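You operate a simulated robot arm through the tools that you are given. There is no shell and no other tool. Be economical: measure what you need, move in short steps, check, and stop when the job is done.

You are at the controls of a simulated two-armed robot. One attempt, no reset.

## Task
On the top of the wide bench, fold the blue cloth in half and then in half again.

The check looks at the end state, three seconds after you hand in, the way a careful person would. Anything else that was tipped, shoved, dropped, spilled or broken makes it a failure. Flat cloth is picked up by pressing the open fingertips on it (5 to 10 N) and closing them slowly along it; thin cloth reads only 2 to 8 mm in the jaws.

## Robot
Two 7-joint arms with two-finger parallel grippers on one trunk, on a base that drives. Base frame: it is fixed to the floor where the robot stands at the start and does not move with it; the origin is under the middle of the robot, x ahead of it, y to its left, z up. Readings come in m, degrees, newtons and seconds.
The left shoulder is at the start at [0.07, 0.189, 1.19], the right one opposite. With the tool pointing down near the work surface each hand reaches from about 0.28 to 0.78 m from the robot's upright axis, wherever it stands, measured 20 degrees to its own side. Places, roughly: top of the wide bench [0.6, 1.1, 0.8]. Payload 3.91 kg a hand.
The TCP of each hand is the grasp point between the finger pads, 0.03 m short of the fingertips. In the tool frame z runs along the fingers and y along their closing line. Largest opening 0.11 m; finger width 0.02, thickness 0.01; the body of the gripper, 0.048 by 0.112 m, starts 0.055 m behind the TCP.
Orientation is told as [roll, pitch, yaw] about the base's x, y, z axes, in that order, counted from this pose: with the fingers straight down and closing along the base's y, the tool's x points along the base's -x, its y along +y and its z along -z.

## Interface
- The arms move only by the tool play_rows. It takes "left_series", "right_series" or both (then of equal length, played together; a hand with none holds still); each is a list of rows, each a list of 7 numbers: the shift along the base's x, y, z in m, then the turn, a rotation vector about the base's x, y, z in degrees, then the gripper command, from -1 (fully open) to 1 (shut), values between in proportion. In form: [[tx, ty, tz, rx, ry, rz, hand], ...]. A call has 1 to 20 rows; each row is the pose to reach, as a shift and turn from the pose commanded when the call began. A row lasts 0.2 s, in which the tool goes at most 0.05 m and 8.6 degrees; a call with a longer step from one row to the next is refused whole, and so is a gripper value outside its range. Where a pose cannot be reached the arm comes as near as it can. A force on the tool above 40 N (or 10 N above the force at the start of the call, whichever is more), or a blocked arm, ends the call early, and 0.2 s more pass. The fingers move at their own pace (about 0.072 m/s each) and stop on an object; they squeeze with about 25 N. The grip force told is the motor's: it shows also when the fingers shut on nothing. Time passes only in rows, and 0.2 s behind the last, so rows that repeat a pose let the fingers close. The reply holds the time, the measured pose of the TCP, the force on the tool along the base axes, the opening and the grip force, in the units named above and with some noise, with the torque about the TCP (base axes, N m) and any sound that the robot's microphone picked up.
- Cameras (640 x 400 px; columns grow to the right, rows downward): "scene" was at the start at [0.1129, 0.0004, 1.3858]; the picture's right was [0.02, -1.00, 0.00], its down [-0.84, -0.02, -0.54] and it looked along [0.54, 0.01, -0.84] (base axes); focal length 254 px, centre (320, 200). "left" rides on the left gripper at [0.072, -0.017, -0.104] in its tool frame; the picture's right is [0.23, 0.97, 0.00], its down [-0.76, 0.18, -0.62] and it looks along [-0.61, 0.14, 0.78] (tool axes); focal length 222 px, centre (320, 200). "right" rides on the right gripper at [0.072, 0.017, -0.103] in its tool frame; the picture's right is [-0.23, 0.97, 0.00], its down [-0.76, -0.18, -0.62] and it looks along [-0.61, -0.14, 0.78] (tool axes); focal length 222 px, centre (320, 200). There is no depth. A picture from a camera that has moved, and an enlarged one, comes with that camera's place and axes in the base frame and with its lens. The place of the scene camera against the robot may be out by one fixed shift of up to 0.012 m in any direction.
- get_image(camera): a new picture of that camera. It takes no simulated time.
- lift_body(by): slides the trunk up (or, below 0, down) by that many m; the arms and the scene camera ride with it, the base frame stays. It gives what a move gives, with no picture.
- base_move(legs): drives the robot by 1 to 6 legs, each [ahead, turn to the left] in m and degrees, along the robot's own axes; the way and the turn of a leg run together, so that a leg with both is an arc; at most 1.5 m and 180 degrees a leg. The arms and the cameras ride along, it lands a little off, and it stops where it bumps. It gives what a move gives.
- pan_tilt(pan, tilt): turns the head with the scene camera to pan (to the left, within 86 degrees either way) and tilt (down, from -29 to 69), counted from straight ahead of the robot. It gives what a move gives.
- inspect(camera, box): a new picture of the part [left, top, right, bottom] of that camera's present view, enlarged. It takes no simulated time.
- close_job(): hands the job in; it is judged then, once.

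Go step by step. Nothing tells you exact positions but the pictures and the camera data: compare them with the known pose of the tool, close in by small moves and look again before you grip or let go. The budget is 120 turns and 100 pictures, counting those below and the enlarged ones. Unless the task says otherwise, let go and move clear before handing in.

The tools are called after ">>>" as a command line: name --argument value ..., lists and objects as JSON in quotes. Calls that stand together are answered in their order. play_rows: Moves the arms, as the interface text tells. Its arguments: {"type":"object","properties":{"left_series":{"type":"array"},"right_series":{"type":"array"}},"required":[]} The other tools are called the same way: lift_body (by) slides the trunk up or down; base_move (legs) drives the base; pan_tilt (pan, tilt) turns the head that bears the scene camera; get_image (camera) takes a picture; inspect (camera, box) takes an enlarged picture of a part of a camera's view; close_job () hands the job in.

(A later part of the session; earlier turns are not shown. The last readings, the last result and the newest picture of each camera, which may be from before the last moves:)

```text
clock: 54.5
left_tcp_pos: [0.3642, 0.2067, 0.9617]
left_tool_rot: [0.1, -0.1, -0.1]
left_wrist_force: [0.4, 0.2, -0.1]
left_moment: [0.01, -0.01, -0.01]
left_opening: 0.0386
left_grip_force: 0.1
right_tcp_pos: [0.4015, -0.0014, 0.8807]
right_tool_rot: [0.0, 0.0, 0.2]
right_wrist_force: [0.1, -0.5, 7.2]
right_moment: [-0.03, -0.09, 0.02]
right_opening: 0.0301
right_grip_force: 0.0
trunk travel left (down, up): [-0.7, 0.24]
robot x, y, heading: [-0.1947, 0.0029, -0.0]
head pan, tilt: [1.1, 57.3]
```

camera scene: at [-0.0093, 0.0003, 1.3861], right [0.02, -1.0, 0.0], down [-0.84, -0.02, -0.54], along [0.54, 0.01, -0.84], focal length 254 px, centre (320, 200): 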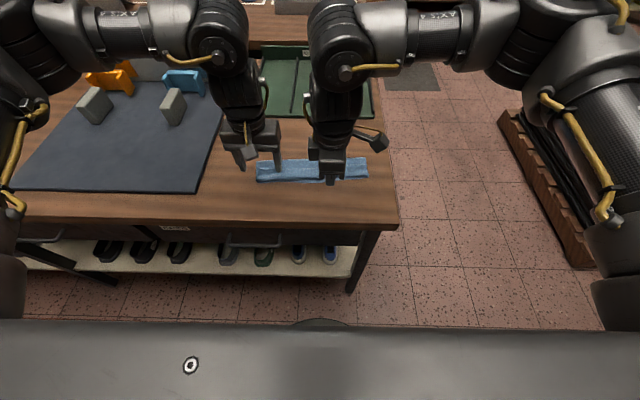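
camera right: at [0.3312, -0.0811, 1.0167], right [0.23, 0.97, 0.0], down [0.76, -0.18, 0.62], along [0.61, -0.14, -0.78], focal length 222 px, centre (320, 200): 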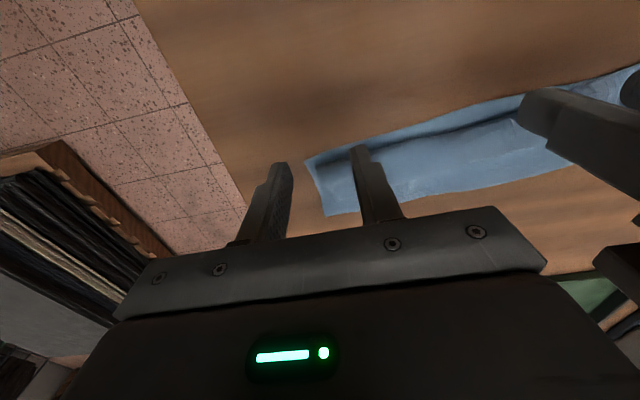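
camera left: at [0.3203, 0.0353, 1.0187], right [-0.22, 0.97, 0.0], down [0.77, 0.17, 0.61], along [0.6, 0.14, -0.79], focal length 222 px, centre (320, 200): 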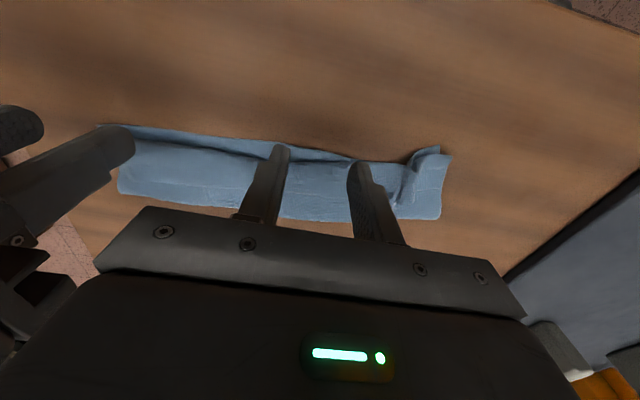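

>>> play_rows --right_series '[[-0.003, 0, 0.003, 0, 0, 0, 0.45], [-0.003, 0, 0.0, 0, 0, 0, 0.45], [-0.003, 0, -0.0005, 0, 0, 0, 0.45]]'

>>> inspect --camera "right" --box '[200, 80, 480, 255]'

```text
clock: 55.3
left_tcp_pos: [0.3665, 0.2063, 0.9625]
left_tool_rot: [-0.1, -0.1, -0.1]
left_wrist_force: [0.2, -0.3, 0.3]
left_moment: [0.04, 0.0, 0.03]
left_opening: 0.0386
left_grip_force: 0.0
right_tcp_pos: [0.3972, -0.0012, 0.8814]
right_tool_rot: [0.1, -0.1, 0.2]
right_wrist_force: [1.1, -0.4, 7.4]
right_moment: [-0.07, -0.1, 0.02]
right_opening: 0.0299
right_grip_force: 0.0
trunk travel left (down, up): [-0.7, 0.24]
robot x, y, heading: [-0.1967, 0.0043, -0.1]
head pan, tilt: [1.1, 57.3]
```

```text
2.29 times, centred on (340, 168) of right
camera zoom: at [0.3252, 0.016, 0.9846], right [0.22, 0.97, 0.0], down [0.76, -0.18, 0.62], along [0.61, -0.14, -0.78], focal length 508 px, centre (274, 274)
```

zoom: 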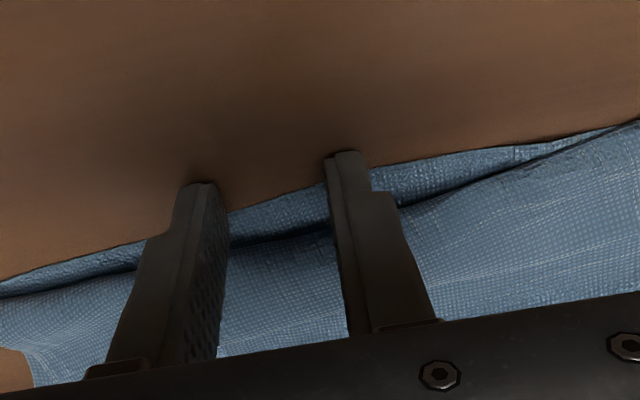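

Tips are only on the exposed strip. Closing slowly.

>>> play_rows --right_series '[[0, 0, -0.0003, 0, 0, 0, 0.48], [0, 0, -0.0003, 0, 0, 0, 0.52], [0, 0, -0.0003, 0, 0, 0, 0.56], [0, 0, -0.0003, 0, 0, 0, 0.6], [0, 0, -0.0003, 0, 0, 0, 0.64], [0, 0, -0.0003, 0, 0, 0, 0.68], [0, 0, -0.0003, 0, 0, 0, 0.72], [0, 0, -0.0003, 0, 0, 0, 0.76], [0, 0, -0.0003, 0, 0, 0, 0.8], [0, 0, -0.0003, 0, 0, 0, 0.84], [0, 0, -0.0003, 0, 0, 0, 0.88], [0, 0, -0.0003, 0, 0, 0, 0.94], [0, 0, -0.0003, 0, 0, 0, 1], [0, 0, -0.0003, 0, 0, 0, 1], [0, 0, 0.005, 0, 0, 0, 1], [0, 0, 0.015, 0, 0, 0, 1], [0, 0, 0.025, 0, 0, 0, 1], [0, 0, 0.04, 0, 0, 0, 1]]'

>>> get_image --camera "right"

>>> inspect --camera "scene" --box '[240, 100, 390, 190]'

```text
clock: 59.1
left_tcp_pos: [0.3644, 0.2054, 0.9616]
left_tool_rot: [0.1, -0.1, -0.1]
left_wrist_force: [0.3, 0.8, -0.6]
left_moment: [0.02, 0.02, 0.02]
left_opening: 0.0384
left_grip_force: 0.0
right_tcp_pos: [0.3974, -0.0011, 0.9203]
right_tool_rot: [0.1, 0.1, 0.2]
right_wrist_force: [-0.5, 1.0, 0.1]
right_moment: [0.01, 0.01, 0.0]
right_opening: 0.0016
right_grip_force: 25.1
trunk travel left (down, up): [-0.7, 0.24]
robot x, y, heading: [-0.1942, 0.0013, 0.1]
head pan, tilt: [1.1, 57.3]
```

```text
41 pictures are left
camera right: at [0.3248, 0.0164, 1.024], right [0.22, 0.97, 0.0], down [0.76, -0.18, 0.62], along [0.61, -0.14, -0.78], focal length 222 px, centre (320, 200)
```

right: 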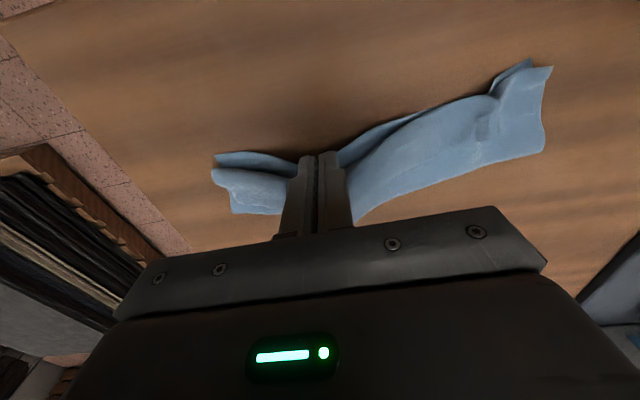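

```text
4.27 times, centred on (315, 145) of scene
camera zoom: at [-0.0853, 0.0006, 1.3858], right [0.02, -1.0, 0.0], down [-0.84, -0.02, -0.54], along [0.54, 0.01, -0.84], focal length 1082 px, centre (341, 435)
```

zoom: 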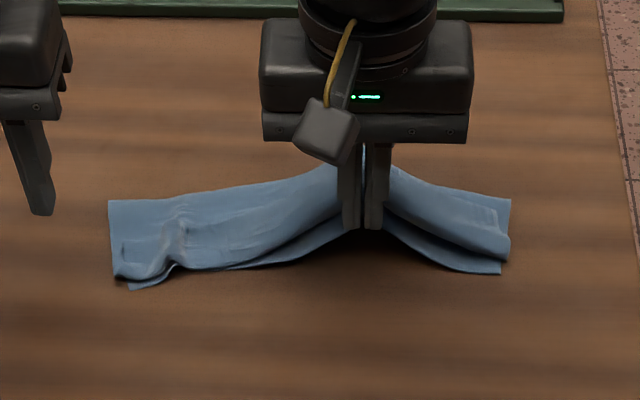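

It holds only the bottom layer's near edge. Lifting so that the cloth hangs open.

>>> play_rows --right_series '[[0.01, 0, 0.02, 0, 0, 0, 1], [0.02, 0, 0.04, 0, 0, 0, 1], [0.03, 0, 0.06, 0, 0, 0, 1], [0.045, 0, 0.085, 0, 0, 0, 1], [0.06, 0, 0.11, 0, 0, 0, 1], [0.075, 0, 0.135, 0, 0, 0, 1], [0.09, 0, 0.16, 0, 0, 0, 1], [0.105, 0, 0.185, 0, 0, 0, 1], [0.12, 0, 0.205, 0, 0, 0, 1], [0.135, 0, 0.22, 0, 0, 0, 1], [0.135, 0, 0.22, 0, 0, 0, 1]]'

>>> get_image --camera "scene"

```text
clock: 61.5
left_tcp_pos: [0.3653, 0.2063, 0.9631]
left_tool_rot: [-0.1, -0.1, -0.1]
left_wrist_force: [0.6, 0.9, 0.3]
left_moment: [0.04, 0.02, -0.02]
left_opening: 0.0386
left_grip_force: 0.0
right_tcp_pos: [0.4463, -0.0048, 1.1029]
right_tool_rot: [0.1, 0.0, 0.2]
right_wrist_force: [-0.2, -0.8, 0.3]
right_moment: [0.06, 0.01, 0.03]
right_opening: 0.0016
right_grip_force: 25.2
right hand out of reach, approached as far as the arm can: row 6, 7, 8, 9, 10, 11
trunk travel left (down, up): [-0.7, 0.24]
robot x, y, heading: [-0.1953, 0.0043, 0.2]
head pan, tilt: [1.1, 57.3]
```

```text
39 pictures are left
camera scene: at [-0.0843, 0.0002, 1.3857], right [0.02, -1.0, 0.0], down [-0.84, -0.02, -0.54], along [0.54, 0.01, -0.84], focal length 254 px, centre (320, 200)
```

scene: 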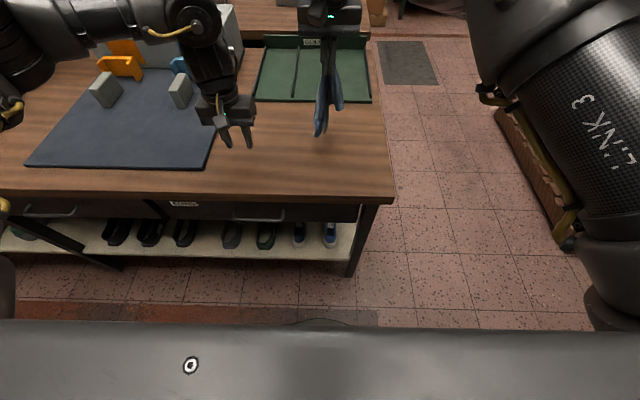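

>>> inspect --camera "scene" --box '[270, 0, 390, 150]'

>>> get_image --camera "left"

```text
2.67 times, centred on (330, 75) of scene
camera zoom: at [-0.0843, 0.0002, 1.3857], right [0.02, -1.0, 0.0], down [-0.84, -0.02, -0.54], along [0.54, 0.01, -0.84], focal length 676 px, centre (293, 533)
```

zoom: 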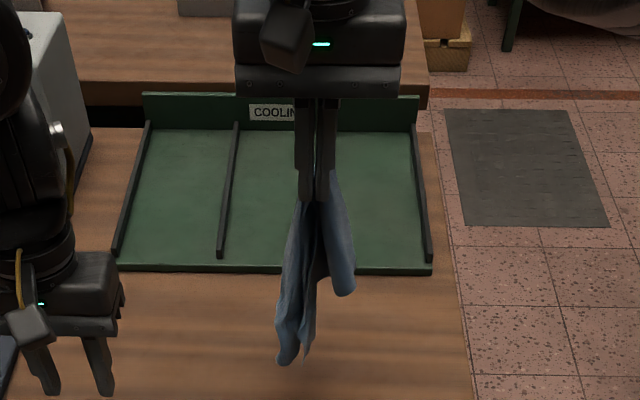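

```text
37 pictures are left
camera left: at [0.2909, 0.191, 1.0649], right [-0.23, 0.97, 0.0], down [0.76, 0.18, 0.62], along [0.61, 0.14, -0.78], focal length 222 px, centre (320, 200)
```

left: 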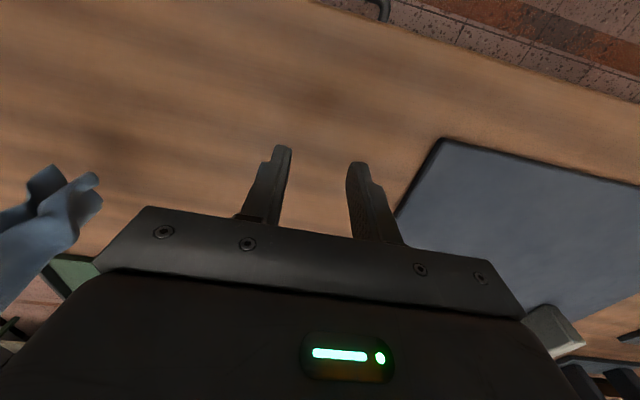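

The cloth has opened and hangs from the middle of its near edge. I'll drive forward 0.1 m so that it can be laid out toward the robot.

>>> base_move --legs '[[0.1, 0]]'

>>> play_rows --right_series '[[0, 0, -0.02, 0, 0, 0, 1], [0, 0, -0.04, 0, 0, 0, 1], [-0.01, 0, -0.055, 0, 0, 0, 1], [-0.022, 0, -0.07, 0, 0, 0, 1], [-0.035, 0, -0.085, 0, 0, 0, 1], [-0.05, 0, -0.1, 0, 0, 0, 1], [-0.067, 0, -0.116, 0, 0, 0, 1], [-0.084, 0, -0.132, 0, 0, 0, 1], [-0.103, 0, -0.148, 0, 0, 0, 1], [-0.122, 0, -0.164, 0, 0, 0, 1], [-0.142, 0, -0.178, 0, 0, 0, 1], [-0.16, 0, -0.19, 0, 0, 0, 1], [-0.175, 0, -0.2, 0, 0, 0, 1], [-0.18, 0, -0.205, 0, 0, 0, 1]]'

>>> inspect --camera "scene" --box '[220, 90, 420, 240]'

```text
clock: 62.6
left_tcp_pos: [0.4561, 0.2066, 0.9695]
left_tool_rot: [0.0, -0.8, -0.1]
left_wrist_force: [-1.2, -0.4, 0.6]
left_moment: [-0.02, -0.04, 0.0]
left_opening: 0.0386
left_grip_force: 0.1
right_tcp_pos: [0.5346, -0.0035, 1.1113]
right_tool_rot: [0.1, -0.7, 0.3]
right_wrist_force: [-1.6, 1.2, 0.6]
right_moment: [-0.02, -0.08, 0.01]
right_opening: 0.0015
right_grip_force: 25.0
trunk travel left (down, up): [-0.7, 0.24]
robot x, y, heading: [-0.0971, 0.0013, 0.2]
head pan, tilt: [1.1, 57.3]
```

```text
clock: 65.6
left_tcp_pos: [0.4629, 0.2061, 0.9648]
left_tool_rot: [-0.2, -0.1, 0.0]
left_wrist_force: [-0.2, 0.8, 0.5]
left_moment: [0.0, 0.01, -0.02]
left_opening: 0.0383
left_grip_force: 0.1
right_tcp_pos: [0.4093, 0.0006, 0.8876]
right_tool_rot: [0.2, 0.0, 0.4]
right_wrist_force: [0.6, 0.4, 1.6]
right_moment: [0.0, -0.02, -0.01]
right_opening: 0.0018
right_grip_force: 24.5
right hand out of reach, approached as far as the arm can: row 11, 12, 13, 14
trunk travel left (down, up): [-0.7, 0.24]
robot x, y, heading: [-0.0964, 0.0004, 0.1]
head pan, tilt: [1.1, 57.3]
```

```text
2.67 times, centred on (320, 165) of scene
camera zoom: at [0.0152, 0.0006, 1.3858], right [0.02, -1.0, 0.0], down [-0.84, -0.02, -0.54], along [0.54, 0.01, -0.84], focal length 676 px, centre (320, 293)
```

zoom: 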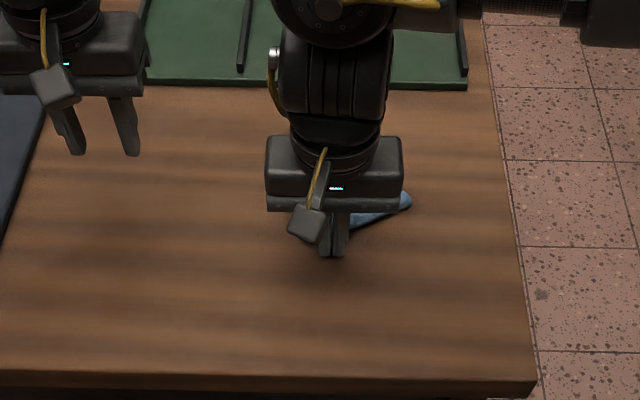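

Now I'll drive back 0.07 m, which drags the cloth straight, then release and look.

>>> base_move --legs '[[-0.07, 0]]'

>>> play_rows --right_series '[[0, 0, -0.002, 0, 0, 0, 0.8], [0, 0, -0.001, 0, 0, 0, 0.5], [0, 0, 0.01, 0, 0, 0, 0.3], [0, 0, 0.04, 0, 0, 0, 0.3], [0, -0.03, 0.07, 0, 0, 0, 0.3], [0, -0.07, 0.08, 0, 0, 0, 0.3], [0, -0.11, 0.08, 0, 0, 0, 0.3], [0, -0.15, 0.08, 0, 0, 0, 0.3]]'

>>> inspect --camera "scene" --box '[220, 90, 420, 240]'

```text
clock: 66.7
left_tcp_pos: [0.3956, 0.2071, 0.9609]
left_tool_rot: [-0.2, -0.1, 0.0]
left_wrist_force: [-0.6, -0.1, 0.4]
left_moment: [0.02, -0.01, 0.0]
left_opening: 0.0385
left_grip_force: 0.1
right_tcp_pos: [0.342, -0.0012, 0.8872]
right_tool_rot: [0.2, 0.1, 0.5]
right_wrist_force: [-0.3, 0.3, -0.2]
right_moment: [0.0, 0.01, -0.03]
right_opening: 0.0014
right_grip_force: 24.9
trunk travel left (down, up): [-0.7, 0.24]
robot x, y, heading: [-0.1678, 0.0016, 0.1]
head pan, tilt: [1.1, 57.3]
```

```text
clock: 68.5
left_tcp_pos: [0.393, 0.2047, 0.9632]
left_tool_rot: [0.1, -0.3, 0.0]
left_wrist_force: [0.2, -0.1, 0.2]
left_moment: [0.05, -0.01, 0.04]
left_opening: 0.0383
left_grip_force: 0.0
right_tcp_pos: [0.3399, -0.1541, 0.9682]
right_tool_rot: [0.3, 0.0, 0.4]
right_wrist_force: [-0.2, -0.5, -0.6]
right_moment: [0.03, -0.03, 0.02]
right_opening: 0.0383
right_grip_force: 0.2
right hand out of reach, approached as far as the arm can: row 4, 5, 6, 7
trunk travel left (down, up): [-0.7, 0.24]
robot x, y, heading: [-0.17, 0.0007, -0.1]
head pan, tilt: [1.1, 57.3]
```

```text
2.67 times, centred on (320, 165) of scene
camera zoom: at [-0.0551, -0.0021, 1.3859], right [0.02, -1.0, 0.0], down [-0.84, -0.02, -0.54], along [0.54, 0.01, -0.84], focal length 676 px, centre (320, 293)
```

zoom: 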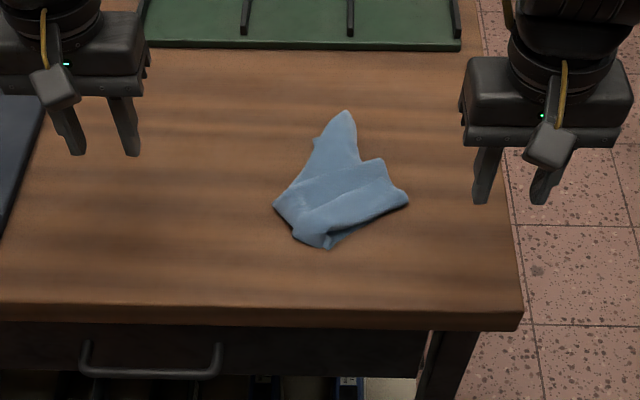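

>>> inspect --camera "scene" --box '[295, 118, 359, 172]'

```text
7.41 times, centred on (327, 145) of scene
camera zoom: at [-0.0551, -0.0021, 1.3859], right [0.02, -1.0, 0.0], down [-0.84, -0.02, -0.54], along [0.54, 0.01, -0.84], focal length 1878 px, centre (268, 607)
```

zoom: 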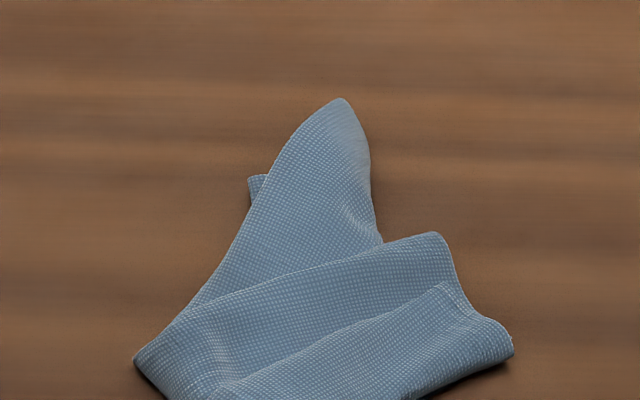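

The cloth landed as a crumple, so I'll spread it out through its corners. The far tip, near (0.535, −0.02), looks like a far corner; I'll pinch it with the right hand.

>>> play_rows --right_series '[[0.03, 0.015, 0, 0, 0, 0, 0.27], [0.06, 0.03, 0, 0, 0, 0, 0.27], [0.09, 0.05, 0, 0, 0, 0, 0.27], [0.12, 0.07, 0, 0, 0, 0, 0.27], [0.15, 0.1, 0, 0, 0, 0, 0.27], [0.17, 0.12, -0.02, 0, 0, 0, 0.27], [0.178, 0.134, -0.05, 0, 0, 0, 0.27], [0.178, 0.134, -0.07, 0, 0, 0, 0.27]]'

>>> inspect --camera "right" --box '[160, 40, 520, 265]'

```text
clock: 70.2
left_tcp_pos: [0.3943, 0.2086, 0.9626]
left_tool_rot: [-0.1, -0.2, 0.0]
left_wrist_force: [0.2, -0.1, -0.4]
left_moment: [-0.01, 0.02, 0.01]
left_opening: 0.0385
left_grip_force: 0.0
right_tcp_pos: [0.5008, -0.0156, 0.8976]
right_tool_rot: [0.2, 0.1, 0.4]
right_wrist_force: [0.0, -0.3, -0.6]
right_moment: [-0.04, 0.05, 0.01]
right_opening: 0.0402
right_grip_force: 0.1
right hand out of reach, approached as far as the arm can: row 7, 8
trunk travel left (down, up): [-0.7, 0.24]
robot x, y, heading: [-0.1679, 0.0028, 0.2]
head pan, tilt: [1.1, 57.3]
```

```text
1.78 times, centred on (340, 152) of right
camera zoom: at [0.4286, 0.0007, 1.0013], right [0.22, 0.98, 0.0], down [0.76, -0.17, 0.62], along [0.61, -0.14, -0.78], focal length 395 px, centre (284, 284)
```

zoom: 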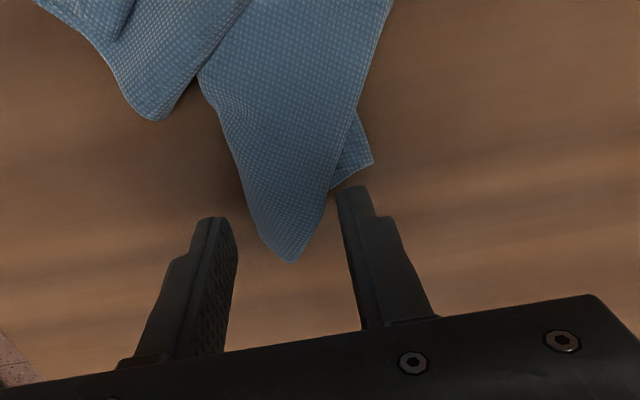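

>>> base_move --legs '[[0.03, 0]]'

>>> play_rows --right_series '[[-0.005, -0.003, -0.004, 0, 0, 0, 0.35], [-0.012, -0.003, -0.01, 0, 0, 0, 0.35], [-0.012, -0.003, -0.014, 0, 0, 0, 0.35], [-0.012, -0.003, -0.016, 0, 0, 0, 0.35]]'

>>> inspect --camera "right" --box '[160, 40, 520, 265]'

```text
clock: 71.1
left_tcp_pos: [0.4167, 0.2063, 0.969]
left_tool_rot: [-0.1, -0.7, -0.1]
left_wrist_force: [-1.7, -0.2, 0.4]
left_moment: [0.03, -0.03, -0.02]
left_opening: 0.0384
left_grip_force: 0.0
right_tcp_pos: [0.5247, -0.0176, 0.9056]
right_tool_rot: [0.2, -0.5, 0.6]
right_wrist_force: [-1.3, -0.6, 1.1]
right_moment: [0.01, -0.02, -0.02]
right_opening: 0.0403
right_grip_force: 0.1
trunk travel left (down, up): [-0.7, 0.24]
robot x, y, heading: [-0.1361, -0.001, -0.0]
head pan, tilt: [1.1, 57.3]
```

```text
clock: 72.1
left_tcp_pos: [0.4227, 0.207, 0.9647]
left_tool_rot: [-0.1, -0.3, -0.1]
left_wrist_force: [0.0, -0.5, -0.9]
left_moment: [0.03, -0.03, -0.03]
left_opening: 0.0387
left_grip_force: 0.0
right_tcp_pos: [0.519, -0.0219, 0.8835]
right_tool_rot: [0.1, -0.1, 0.6]
right_wrist_force: [-1.0, 0.2, 0.8]
right_moment: [-0.03, -0.04, 0.0]
right_opening: 0.0359
right_grip_force: 0.2
trunk travel left (down, up): [-0.7, 0.24]
robot x, y, heading: [-0.1372, 0.0006, -0.4]
head pan, tilt: [1.1, 57.3]
```

```text
1.78 times, centred on (340, 152) of right
camera zoom: at [0.4455, -0.0036, 0.9872], right [0.22, 0.98, 0.0], down [0.76, -0.17, 0.62], along [0.61, -0.13, -0.78], focal length 395 px, centre (284, 284)
```

zoom: 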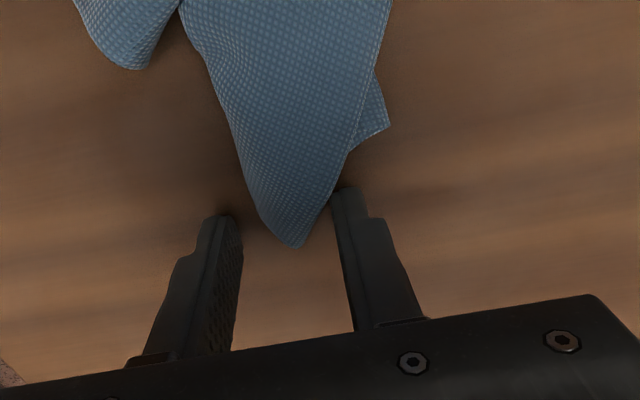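

The fingers straddle the tip; pressing lightly and closing.

>>> play_rows --right_series '[[-0.003, 0, -0.002, 0, 0, 0, 0.4], [-0.003, 0, -0.0025, 0, 0, 0, 0.46], [-0.003, 0, -0.0025, 0, 0, 0, 0.52], [-0.003, 0, -0.0025, 0, 0, 0, 0.58], [-0.003, 0, -0.0025, 0, 0, 0, 0.64], [-0.003, 0, -0.0025, 0, 0, 0, 0.7], [-0.003, 0, -0.0025, 0, 0, 0, 0.76], [-0.003, 0, -0.0025, 0, 0, 0, 0.82], [-0.003, 0, -0.0025, 0, 0, 0, 0.88], [-0.003, 0, -0.0025, 0, 0, 0, 0.94], [-0.003, 0, -0.0025, 0, 0, 0, 1], [-0.003, 0, -0.0025, 0, 0, 0, 1], [-0.003, 0, 0.01, 0, 0, 0, 1], [-0.003, 0, 0.03, 0, 0, 0, 1], [-0.003, 0, 0.06, 0, 0, 0, 1], [-0.003, 0, 0.1, 0, 0, 0, 1]]'

>>> inspect --camera "scene" --box '[240, 80, 400, 200]'

```text
clock: 75.5
left_tcp_pos: [0.4212, 0.2069, 0.9656]
left_tool_rot: [-0.1, -0.5, 0.0]
left_wrist_force: [0.0, -0.5, 0.3]
left_moment: [-0.03, -0.02, -0.01]
left_opening: 0.0386
left_grip_force: 0.1
right_tcp_pos: [0.5141, -0.0205, 0.9857]
right_tool_rot: [0.1, -0.1, 0.5]
right_wrist_force: [1.2, -0.3, -1.2]
right_moment: [-0.02, 0.03, -0.03]
right_opening: 0.0022
right_grip_force: 24.9
trunk travel left (down, up): [-0.7, 0.24]
robot x, y, heading: [-0.1405, 0.0011, 0.0]
head pan, tilt: [1.1, 57.3]
```

```text
3.33 times, centred on (320, 140) of scene
camera zoom: at [-0.0257, 0.0008, 1.3858], right [0.02, -1.0, 0.0], down [-0.84, -0.02, -0.54], along [0.54, 0.01, -0.84], focal length 845 px, centre (320, 400)
```

zoom: 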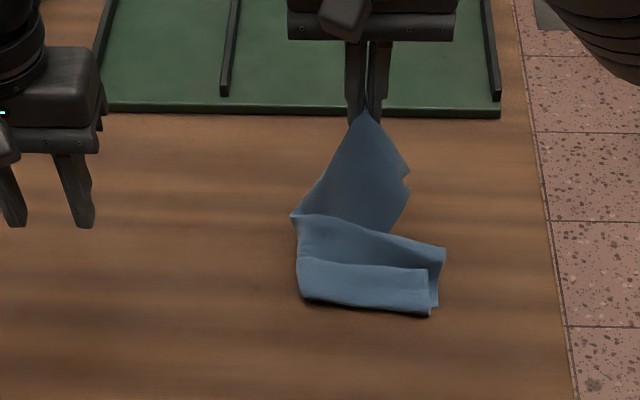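

A single corner is held and the cloth is opening up. Lifting further.

>>> play_rows --right_series '[[0, 0, 0.03, 0, 0, 0, 1], [0, 0, 0.06, 0, 0, 0, 1], [-0.01, 0, 0.09, 0, 0, 0, 1], [-0.02, 0, 0.12, 0, 0, 0, 1]]'

>>> lift_body --by 0.1

>>> get_image --camera "scene"

>>> inspect --camera "scene" --box '[240, 40, 400, 200]'

```text
clock: 76.5
left_tcp_pos: [0.4218, 0.2074, 0.9656]
left_tool_rot: [0.0, -0.4, -0.1]
left_wrist_force: [0.0, -0.4, 1.0]
left_moment: [-0.01, -0.06, -0.02]
left_opening: 0.0386
left_grip_force: 0.1
right_tcp_pos: [0.4919, -0.0211, 1.1046]
right_tool_rot: [0.2, -0.2, 0.5]
right_wrist_force: [-1.0, -0.1, -0.3]
right_moment: [0.01, -0.02, -0.05]
right_opening: 0.002
right_grip_force: 25.2
trunk travel left (down, up): [-0.7, 0.24]
robot x, y, heading: [-0.1385, 0.0036, 0.0]
head pan, tilt: [1.1, 57.3]
```

```text
clock: 77.8
left_tcp_pos: [0.4241, 0.2082, 1.0638]
left_tool_rot: [-0.1, -0.4, -0.1]
left_wrist_force: [-0.6, -0.4, 0.3]
left_moment: [-0.01, 0.02, 0.02]
left_opening: 0.0386
left_grip_force: 0.0
right_tcp_pos: [0.4942, -0.0208, 1.2035]
right_tool_rot: [0.2, -0.1, 0.5]
right_wrist_force: [0.8, -0.3, -0.8]
right_moment: [-0.02, 0.0, 0.01]
right_opening: 0.0022
right_grip_force: 25.0
trunk travel left (down, up): [-0.8, 0.14]
robot x, y, heading: [-0.1379, 0.0039, 0.0]
head pan, tilt: [1.1, 57.3]
```

```text
30 pictures are left
camera scene: at [-0.024, 0.0007, 1.4857], right [0.02, -1.0, 0.0], down [-0.84, -0.02, -0.54], along [0.54, 0.01, -0.84], focal length 254 px, centre (320, 200)
```

scene: 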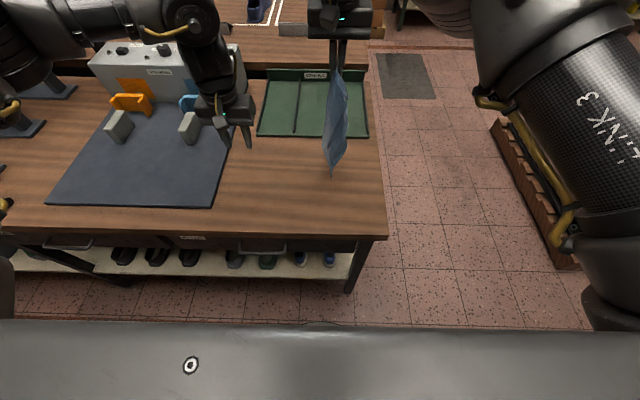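

```text
2.50 times, centred on (320, 120) of scene
camera zoom: at [-0.024, 0.0007, 1.4857], right [0.02, -1.0, 0.0], down [-0.84, -0.02, -0.54], along [0.54, 0.01, -0.84], focal length 634 px, centre (320, 400)
```

zoom: 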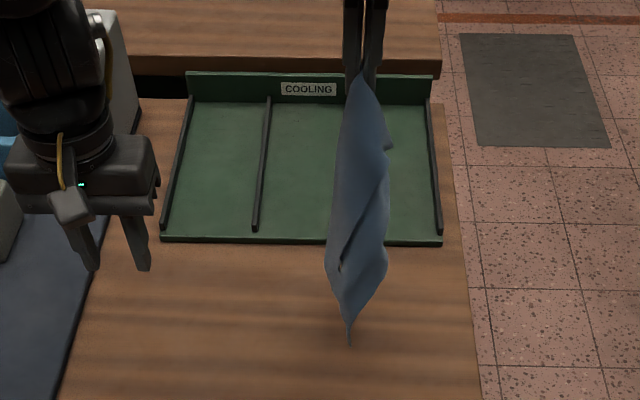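

The cloth hangs from one corner with the opposite corner touching the bench. I'll move left, then lay it down diagonally along y toward the right side so that it spreads.

>>> play_rows --left_series '[[0, 0.04, 0, 0, 0, 0, 0.3], [0, 0.08, 0, 0, 0, 0, 0.3], [0, 0.12, 0, 0, 0, 0, 0.3], [0, 0.16, 0, 0, 0, 0, 0.3], [0, 0.2, 0, 0, 0, 0, 0.3], [0, 0.2, 0, 0, 0, 0, 0.3], [0, 0.2, 0, 0, 0, 0, 0.3]]' --right_series '[[0, 0, 0.02, 0, 0, 0, 1], [-0.005, 0.03, 0.02, 0, 0, 0, 1], [-0.01, 0.06, 0.02, 0, 0, 0, 1], [-0.02, 0.09, 0.02, 0, 0, 0, 1], [-0.025, 0.12, 0.02, 0, 0, 0, 1], [-0.03, 0.15, 0.02, 0, 0, 0, 1], [-0.03, 0.17, 0.01, 0, 0, 0, 1]]'

>>> play_rows --right_series '[[0, -0.039, -0.002, 0, 0, 0, 1], [0, -0.078, -0.008, 0, 0, 0, 1], [0, -0.116, -0.018, 0, 0, 0, 1], [0, -0.152, -0.031, 0, 0, 0, 1], [0, -0.186, -0.048, 0, 0, 0, 1], [0, -0.218, -0.069, 0, 0, 0, 1], [0, -0.247, -0.092, 0, 0, 0, 1], [0, -0.274, -0.119, 0, 0, 0, 1], [0, -0.296, -0.147, 0, 0, 0, 1], [0, -0.315, -0.178, 0, 0, 0, 1], [0, -0.33, -0.211, 0, 0, 0, 1], [0, -0.341, -0.245, 0, 0, 0, 1], [0, -0.346, -0.275, 0, 0, 0, 1], [0, -0.348, -0.3, 0, 0, 0, 1]]'

>>> inspect --camera "scene" --box '[210, 80, 410, 240]'

```text
clock: 79.4
left_tcp_pos: [0.4208, 0.4072, 1.0645]
left_tool_rot: [-0.1, -0.4, 0.0]
left_wrist_force: [-0.4, 1.1, -0.8]
left_moment: [0.01, -0.02, 0.02]
left_opening: 0.0385
left_grip_force: 0.2
right_tcp_pos: [0.4817, 0.0394, 1.2218]
right_tool_rot: [0.8, 0.5, -0.5]
right_wrist_force: [-0.4, 0.8, 0.5]
right_moment: [-0.03, 0.0, -0.01]
right_opening: 0.0019
right_grip_force: 24.7
right hand out of reach, approached as far as the arm can: row 4, 5, 6, 7
trunk travel left (down, up): [-0.8, 0.14]
robot x, y, heading: [-0.1404, -0.0002, 0.2]
head pan, tilt: [1.1, 57.3]
```

```text
clock: 82.4
left_tcp_pos: [0.4224, 0.4068, 1.0648]
left_tool_rot: [-0.1, -0.3, -0.2]
left_wrist_force: [-0.7, 0.7, 0.3]
left_moment: [0.03, -0.01, 0.04]
left_opening: 0.0386
left_grip_force: 0.1
right_tcp_pos: [0.4805, -0.2991, 0.925]
right_tool_rot: [0.2, -0.1, 0.6]
right_wrist_force: [0.3, 0.2, 1.0]
right_moment: [0.0, -0.01, -0.01]
right_opening: 0.002
right_grip_force: 24.8
trunk travel left (down, up): [-0.8, 0.14]
robot x, y, heading: [-0.1374, 0.0025, 0.2]
head pan, tilt: [1.1, 57.3]
```

```text
2.50 times, centred on (310, 160) of scene
camera zoom: at [-0.0238, 0.0002, 1.4858], right [0.02, -1.0, 0.0], down [-0.84, -0.02, -0.54], along [0.54, 0.01, -0.84], focal length 634 px, centre (345, 300)
```

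zoom: 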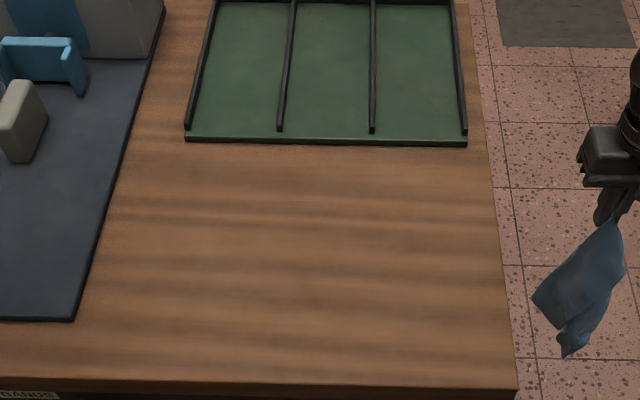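

I overshot: the hand is now beyond the bench edge, still holding the cloth. I'll raise it, bring it back, and turn the base left 17° so that the right hand can start further left.

>>> play_rows --right_series '[[0, 0, 0.045, 0, 0, 0, 1], [0, 0, 0.09, 0, 0, 0, 1], [0, 0, 0.135, 0, 0, 0, 1], [0, 0, 0.18, 0, 0, 0, 1], [0, 0.02, 0.22, 0, 0, 0, 1], [0, 0.04, 0.26, 0, 0, 0, 1], [0, 0.07, 0.29, 0, 0, 0, 1], [0, 0.11, 0.295, 0, 0, 0, 1], [0, 0.15, 0.295, 0, 0, 0, 1], [0, 0.19, 0.295, 0, 0, 0, 1], [0, 0.23, 0.295, 0, 0, 0, 1], [0, 0.27, 0.295, 0, 0, 0, 1], [0, 0.3, 0.295, 0, 0, 0, 1], [0, 0.32, 0.295, 0, 0, 0, 1]]'

>>> base_move --legs '[[0, 17]]'

>>> inspect --camera "scene" --box '[250, 40, 450, 200]'

```text
clock: 85.4
left_tcp_pos: [0.4231, 0.4079, 1.0639]
left_tool_rot: [-0.1, -0.5, -0.1]
left_wrist_force: [0.4, 0.5, -0.5]
left_moment: [-0.04, 0.02, 0.0]
left_opening: 0.0388
left_grip_force: 0.1
right_tcp_pos: [0.4774, 0.0229, 1.2198]
right_tool_rot: [0.2, -0.1, 0.5]
right_wrist_force: [-0.3, 0.2, -0.6]
right_moment: [-0.03, 0.0, -0.02]
right_opening: 0.0019
right_grip_force: 24.8
trunk travel left (down, up): [-0.8, 0.14]
robot x, y, heading: [-0.139, -0.0033, 0.2]
head pan, tilt: [1.1, 57.3]
```

```text
clock: 86.8
left_tcp_pos: [0.2792, 0.5519, 1.0651]
left_tool_rot: [0.1, -0.3, 16.9]
left_wrist_force: [1.0, 0.2, 1.1]
left_moment: [-0.02, 0.0, -0.04]
left_opening: 0.0383
left_grip_force: 0.1
right_tcp_pos: [0.4467, 0.1984, 1.2197]
right_tool_rot: [0.3, -0.1, 17.4]
right_wrist_force: [0.3, -1.0, -1.4]
right_moment: [-0.01, 0.05, -0.04]
right_opening: 0.0016
right_grip_force: 25.4
trunk travel left (down, up): [-0.8, 0.14]
robot x, y, heading: [-0.1391, 0.0004, 16.9]
head pan, tilt: [1.1, 57.3]
```

```text
2.50 times, centred on (350, 120) of scene
camera zoom: at [-0.0293, 0.0345, 1.4857], right [0.31, -0.95, 0.0], down [-0.8, -0.26, -0.54], along [0.51, 0.17, -0.84], focal length 634 px, centre (245, 400)
```

zoom: 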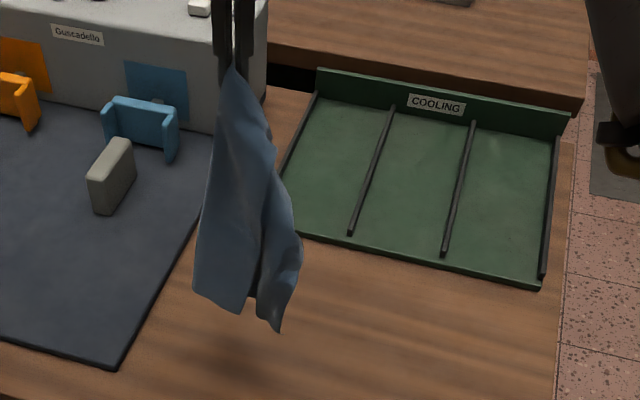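

The cloth hangs freely over the bench. Laying it down toward −y now.

>>> play_rows --right_series '[[0, 0, -0.03, 0, 0, 0, 1], [0, -0.037, -0.032, 0, 0, 0, 1], [0, -0.074, -0.038, 0, 0, 0, 1], [0, -0.109, -0.047, 0, 0, 0, 1], [0, -0.143, -0.06, 0, 0, 0, 1], [0, -0.175, -0.076, 0, 0, 0, 1], [0, -0.205, -0.095, 0, 0, 0, 1], [0, -0.233, -0.118, 0, 0, 0, 1], [0, -0.258, -0.143, 0, 0, 0, 1], [0, -0.28, -0.17, 0, 0, 0, 1], [0, -0.297, -0.2, 0, 0, 0, 1], [0, -0.312, -0.23, 0, 0, 0, 1], [0, -0.322, -0.263, 0, 0, 0, 1], [0, -0.328, -0.296, 0, 0, 0, 1], [0, -0.33, -0.32, 0, 0, 0, 1], [0, -0.332, -0.332, 0, 0, 0, 1]]'

>>> get_image --camera "scene"

```text
clock: 90.2
left_tcp_pos: [0.2786, 0.5519, 1.0642]
left_tool_rot: [-0.1, -0.3, 17.0]
left_wrist_force: [-0.7, -0.7, -0.8]
left_moment: [0.01, -0.02, 0.01]
left_opening: 0.0386
left_grip_force: 0.2
right_tcp_pos: [0.4468, -0.1316, 0.8883]
right_tool_rot: [0.3, -0.1, 17.5]
right_wrist_force: [0.3, -0.1, 1.4]
right_moment: [-0.01, -0.02, -0.03]
right_opening: 0.0019
right_grip_force: 25.3
trunk travel left (down, up): [-0.8, 0.14]
robot x, y, heading: [-0.137, 0.0012, 17.1]
head pan, tilt: [1.1, 57.3]
```

```text
26 pictures are left
camera scene: at [-0.03, 0.0353, 1.4858], right [0.31, -0.95, 0.0], down [-0.8, -0.26, -0.54], along [0.51, 0.17, -0.84], focal length 254 px, centre (320, 200)
```

scene: 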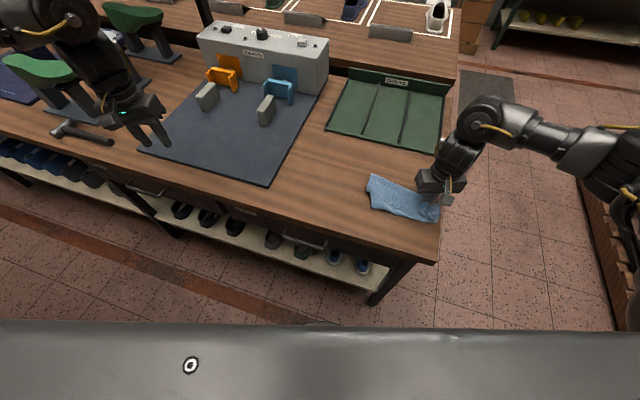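

>>> inspect --camera "scene" --box '[350, 160, 450, 235]'

```text
5.33 times, centred on (400, 198) of scene
camera zoom: at [-0.03, 0.0353, 1.4858], right [0.31, -0.95, 0.0], down [-0.8, -0.26, -0.54], along [0.51, 0.17, -0.84], focal length 1352 px, centre (-107, 213)
```

zoom: 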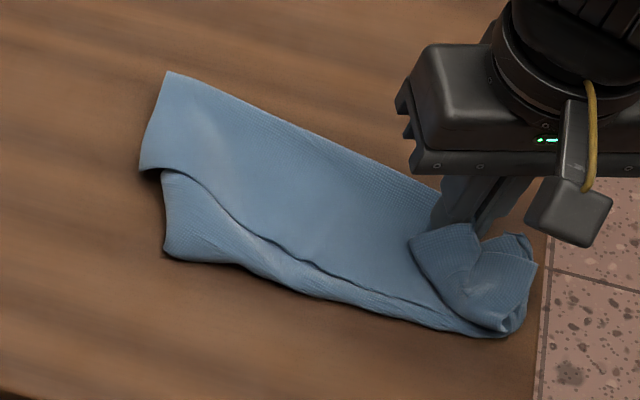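

Useful view: the upper-left corner at about (0.499, 0.040) is one short edge (≈0.21 m) away from the corner I hold, so holding both lets the cloth hang square. I'll turn the base back in three small steps, pre-compensating with the right hand so that the cloth isn't dragged.

>>> play_rows --right_series '[[0.004, 0.02, 0.01, 0, 0, 0, 1], [0.009, 0.04, 0.015, 0, 0, 0, 1], [0.013, 0.058, 0.02, 0, 0, 0, 1]]'

>>> base_move --legs '[[0, -5.7]]'

>>> play_rows --right_series '[[0.004, 0.02, 0.003, 0, 0, 0, 1], [0.009, 0.04, 0.005, 0, 0, 0, 1], [0.013, 0.058, 0.005, 0, 0, 0, 1]]'

>>> base_move --legs '[[0, -5.7]]'

>>> play_rows --right_series '[[0.004, 0.02, 0.003, 0, 0, 0, 1], [0.009, 0.04, 0.003, 0, 0, 0, 1], [0.013, 0.058, 0.003, 0, 0, 0, 1]]'

>>> base_move --legs '[[0, -5.7]]'

>>> inspect --camera "scene" --box '[260, 110, 400, 200]'

```text
clock: 91.0
left_tcp_pos: [0.2792, 0.5535, 1.0638]
left_tool_rot: [-0.1, -0.3, 16.9]
left_wrist_force: [0.0, -0.7, -0.6]
left_moment: [-0.02, 0.03, 0.01]
left_opening: 0.0386
left_grip_force: 0.0
right_tcp_pos: [0.4595, -0.0738, 0.9095]
right_tool_rot: [0.3, 0.0, 17.4]
right_wrist_force: [-0.1, -0.1, -0.2]
right_moment: [-0.01, 0.01, -0.03]
right_opening: 0.0021
right_grip_force: 25.0
trunk travel left (down, up): [-0.8, 0.14]
robot x, y, heading: [-0.1374, 0.0007, 17.2]
head pan, tilt: [1.1, 57.3]
```

```text
clock: 91.9
left_tcp_pos: [0.3316, 0.5117, 1.0637]
left_tool_rot: [-0.3, -0.3, 11.3]
left_wrist_force: [-0.1, 0.1, 0.3]
left_moment: [-0.03, 0.0, -0.01]
left_opening: 0.0384
left_grip_force: 0.1
right_tcp_pos: [0.4497, -0.1307, 0.909]
right_tool_rot: [0.1, -0.2, 11.8]
right_wrist_force: [0.2, 0.1, 0.3]
right_moment: [-0.01, 0.04, -0.02]
right_opening: 0.0024
right_grip_force: 24.7
trunk travel left (down, up): [-0.8, 0.14]
robot x, y, heading: [-0.1378, 0.0034, 11.5]
head pan, tilt: [1.1, 57.3]
```

```text
clock: 92.7
left_tcp_pos: [0.3325, 0.5077, 1.0643]
left_tool_rot: [0.0, -0.3, 11.3]
left_wrist_force: [-0.5, -0.5, -0.1]
left_moment: [0.05, -0.03, -0.02]
left_opening: 0.0386
left_grip_force: 0.1
right_tcp_pos: [0.4624, -0.0736, 0.9141]
right_tool_rot: [0.3, -0.2, 11.7]
right_wrist_force: [0.4, 0.2, 0.5]
right_moment: [0.0, 0.01, -0.01]
right_opening: 0.0021
right_grip_force: 24.8
trunk travel left (down, up): [-0.8, 0.14]
robot x, y, heading: [-0.137, 0.0003, 11.4]
head pan, tilt: [1.1, 57.3]
```

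```text
clock: 93.6
left_tcp_pos: [0.3784, 0.4627, 1.0635]
left_tool_rot: [-0.2, -0.3, 5.7]
left_wrist_force: [-0.3, 0.1, -0.2]
left_moment: [0.01, 0.02, 0.02]
left_opening: 0.0386
left_grip_force: 0.1
right_tcp_pos: [0.4496, -0.1302, 0.9132]
right_tool_rot: [0.2, -0.1, 6.3]
right_wrist_force: [-1.0, 0.6, -0.5]
right_moment: [0.0, 0.0, 0.0]
right_opening: 0.0018
right_grip_force: 24.5
trunk travel left (down, up): [-0.8, 0.14]
robot x, y, heading: [-0.1362, -0.003, 5.7]
head pan, tilt: [1.1, 57.3]
```

```text
clock: 94.4
left_tcp_pos: [0.3796, 0.4588, 1.0642]
left_tool_rot: [-0.1, -0.4, 5.6]
left_wrist_force: [1.1, -0.7, -0.4]
left_moment: [0.02, 0.0, 0.0]
left_opening: 0.0386
left_grip_force: 0.1
right_tcp_pos: [0.4651, -0.0737, 0.916]
right_tool_rot: [0.3, 0.0, 6.0]
right_wrist_force: [-0.8, -0.8, -0.5]
right_moment: [-0.01, 0.0, 0.03]
right_opening: 0.0023
right_grip_force: 25.4
trunk travel left (down, up): [-0.8, 0.14]
robot x, y, heading: [-0.1395, 0.002, 5.8]
head pan, tilt: [1.1, 57.3]
```

```text
clock: 95.3
left_tcp_pos: [0.4212, 0.411, 1.0636]
left_tool_rot: [-0.2, -0.2, -0.1]
left_wrist_force: [0.1, 0.3, 0.3]
left_moment: [-0.01, 0.02, 0.01]
left_opening: 0.0383
left_grip_force: 0.1
right_tcp_pos: [0.4534, -0.1292, 0.9181]
right_tool_rot: [0.2, 0.1, 0.5]
right_wrist_force: [0.0, -0.2, 0.3]
right_moment: [0.01, 0.02, 0.03]
right_opening: 0.002
right_grip_force: 24.7
trunk travel left (down, up): [-0.8, 0.14]
robot x, y, heading: [-0.138, -0.0006, 0.3]
head pan, tilt: [1.1, 57.3]
```

```text
4.44 times, centred on (330, 155) of scene
camera zoom: at [-0.0251, 0.0042, 1.4858], right [0.02, -1.0, 0.0], down [-0.84, -0.02, -0.54], along [0.54, 0.01, -0.84], focal length 1127 px, centre (276, 400)
```

zoom: 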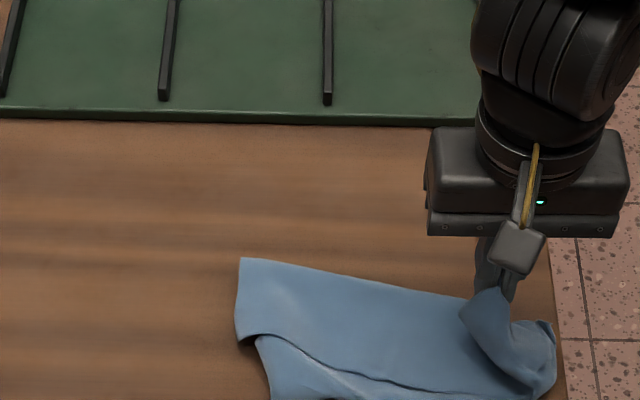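

The corner sits at about (0.505, 0.040). I'll bring the left hand over it.

>>> play_rows --left_series '[[0.007, -0.04, 0, 0, 0, 0, 0.4], [0.014, -0.08, 0, 0, 0, 0, 0.4], [0.021, -0.12, 0, 0, 0, 0, 0.4], [0.028, -0.16, 0, 0, 0, 0, 0.4], [0.035, -0.2, 0, 0, 0, 0, 0.4], [0.042, -0.24, -0.01, 0, 0, 0, 0.4], [0.049, -0.28, -0.04, 0, 0, 0, 0.4], [0.056, -0.32, -0.07, 0, 0, 0, 0.4], [0.063, -0.355, -0.1, 0, 0, 0, 0.4], [0.071, -0.385, -0.13, 0, 0, 0, 0.4], [0.071, -0.387, -0.16, 0, 0, 0, 0.4]]'

>>> inspect --camera "left" --box '[160, 40, 520, 265]'

```text
refused: row 7 steps farther than a row can; nothing moved
```

```text
1.78 times, centred on (340, 152) of left
camera zoom: at [0.3462, 0.395, 1.1663], right [-0.23, 0.97, 0.0], down [0.76, 0.18, 0.63], along [0.61, 0.14, -0.78], focal length 395 px, centre (284, 284)
```

zoom: 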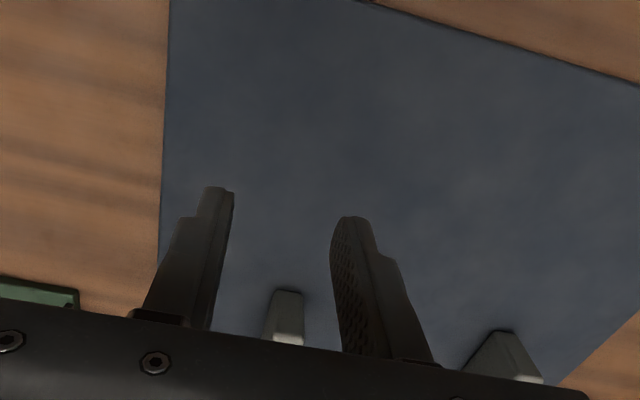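

One row was too long; I'll redo it with shorter steps.

>>> play_rows --left_series '[[0.007, -0.04, 0, 0, 0, 0, 0.4], [0.014, -0.08, 0, 0, 0, 0, 0.4], [0.021, -0.12, 0, 0, 0, 0, 0.4], [0.028, -0.16, 0, 0, 0, 0, 0.4], [0.035, -0.2, 0, 0, 0, 0, 0.4], [0.042, -0.24, -0.01, 0, 0, 0, 0.4], [0.049, -0.275, -0.03, 0, 0, 0, 0.4], [0.056, -0.31, -0.055, 0, 0, 0, 0.4], [0.063, -0.34, -0.085, 0, 0, 0, 0.4], [0.069, -0.365, -0.115, 0, 0, 0, 0.4], [0.071, -0.385, -0.14, 0, 0, 0, 0.4], [0.071, -0.387, -0.16, 0, 0, 0, 0.4]]'

>>> inspect --camera "left" --box '[160, 40, 520, 265]'

```text
clock: 98.0
left_tcp_pos: [0.4933, 0.0209, 0.9032]
left_tool_rot: [-0.1, -0.3, 0.0]
left_wrist_force: [0.1, -0.1, -0.2]
left_moment: [0.02, -0.02, 0.0]
left_opening: 0.033
left_grip_force: 0.0
right_tcp_pos: [0.4544, -0.1339, 0.9159]
right_tool_rot: [0.3, -0.1, 0.5]
right_wrist_force: [-0.7, -0.3, -0.3]
right_moment: [-0.01, 0.01, 0.03]
right_opening: 0.0022
right_grip_force: 24.9
trunk travel left (down, up): [-0.8, 0.14]
robot x, y, heading: [-0.1385, 0.0013, -0.1]
head pan, tilt: [1.1, 57.3]
```

```text
1.78 times, centred on (340, 152) of left
camera zoom: at [0.418, 0.0049, 1.0064], right [-0.23, 0.97, 0.0], down [0.76, 0.18, 0.63], along [0.61, 0.14, -0.78], focal length 395 px, centre (284, 284)
```

zoom: 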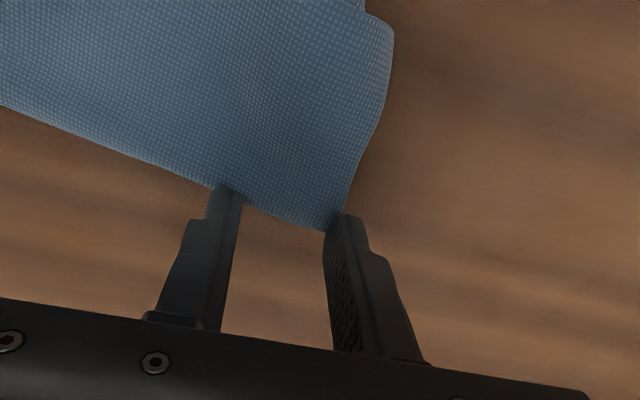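

The corner is a clean single layer between the fingers. Pressing and closing with the left hand.

>>> play_rows --left_series '[[0.002, -0.005, -0.008, 0, 0, 0, 0.4], [0.002, -0.005, -0.015, 0, 0, 0, 0.4], [0.002, -0.005, -0.02, 0, 0, 0, 0.4], [0.002, -0.005, -0.022, 0, 0, 0, 0.4], [0.002, -0.005, -0.023, 0, 0, 0, 0.4]]'

```text
clock: 99.2
left_tcp_pos: [0.4944, 0.0157, 0.8823]
left_tool_rot: [-0.1, -0.3, 0.0]
left_wrist_force: [1.2, -0.9, 3.6]
left_moment: [0.07, -0.03, 0.02]
left_opening: 0.0326
left_grip_force: 0.1
right_tcp_pos: [0.4534, -0.133, 0.9164]
right_tool_rot: [0.2, -0.2, 0.6]
right_wrist_force: [0.6, -0.3, 0.1]
right_moment: [0.02, 0.0, 0.03]
right_opening: 0.0018
right_grip_force: 25.0
trunk travel left (down, up): [-0.8, 0.14]
robot x, y, heading: [-0.1395, 0.0028, 0.2]
head pan, tilt: [1.1, 57.3]
```

>>> play_rows --left_series '[[0, 0, -0.0006, 0, 0, 0, 0.43], [0, 0, -0.0006, 0, 0, 0, 0.48], [0, 0, -0.0006, 0, 0, 0, 0.53], [0, 0, -0.0006, 0, 0, 0, 0.58], [0, 0, -0.0006, 0, 0, 0, 0.63], [0, 0, -0.0006, 0, 0, 0, 0.68], [0, 0, -0.0006, 0, 0, 0, 0.73], [0, 0, -0.0006, 0, 0, 0, 0.78], [0, 0, -0.0006, 0, 0, 0, 0.83], [0, 0, -0.0006, 0, 0, 0, 0.88], [0, 0, -0.0006, 0, 0, 0, 0.94], [0, 0, -0.0006, 0, 0, 0, 1], [0, 0, -0.0006, 0, 0, 0, 1], [0, 0, 0.01, 0, 0, 0, 1], [0, 0, 0.03, 0, 0, 0, 1]]'

>>> inspect --camera "left" --box '[120, 20, 520, 265]'

```text
clock: 102.3
left_tcp_pos: [0.4932, 0.0147, 0.912]
left_tool_rot: [-0.1, -0.3, 0.0]
left_wrist_force: [-0.4, -0.1, 0.4]
left_moment: [-0.03, -0.02, 0.01]
left_opening: 0.0022
left_grip_force: 25.3
right_tcp_pos: [0.4535, -0.1316, 0.9171]
right_tool_rot: [0.3, -0.2, 0.6]
right_wrist_force: [1.0, -0.5, -0.1]
right_moment: [-0.02, -0.02, 0.01]
right_opening: 0.0021
right_grip_force: 25.5
trunk travel left (down, up): [-0.8, 0.14]
robot x, y, heading: [-0.1369, -0.0002, 0.2]
head pan, tilt: [1.1, 57.3]
```

```text
1.60 times, centred on (320, 142) of left
camera zoom: at [0.4182, -0.0003, 1.0142], right [-0.23, 0.97, 0.0], down [0.76, 0.18, 0.63], along [0.61, 0.14, -0.78], focal length 355 px, centre (320, 292)
```

zoom: 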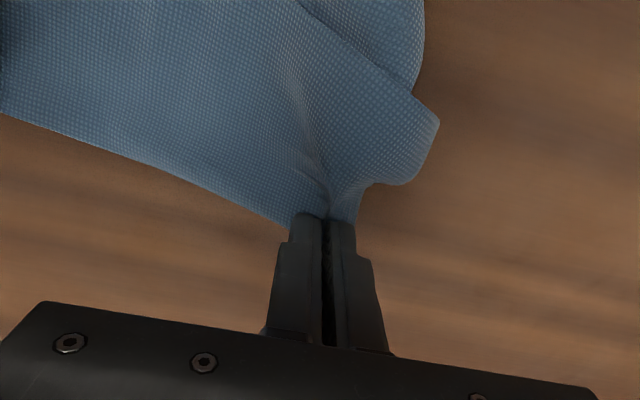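

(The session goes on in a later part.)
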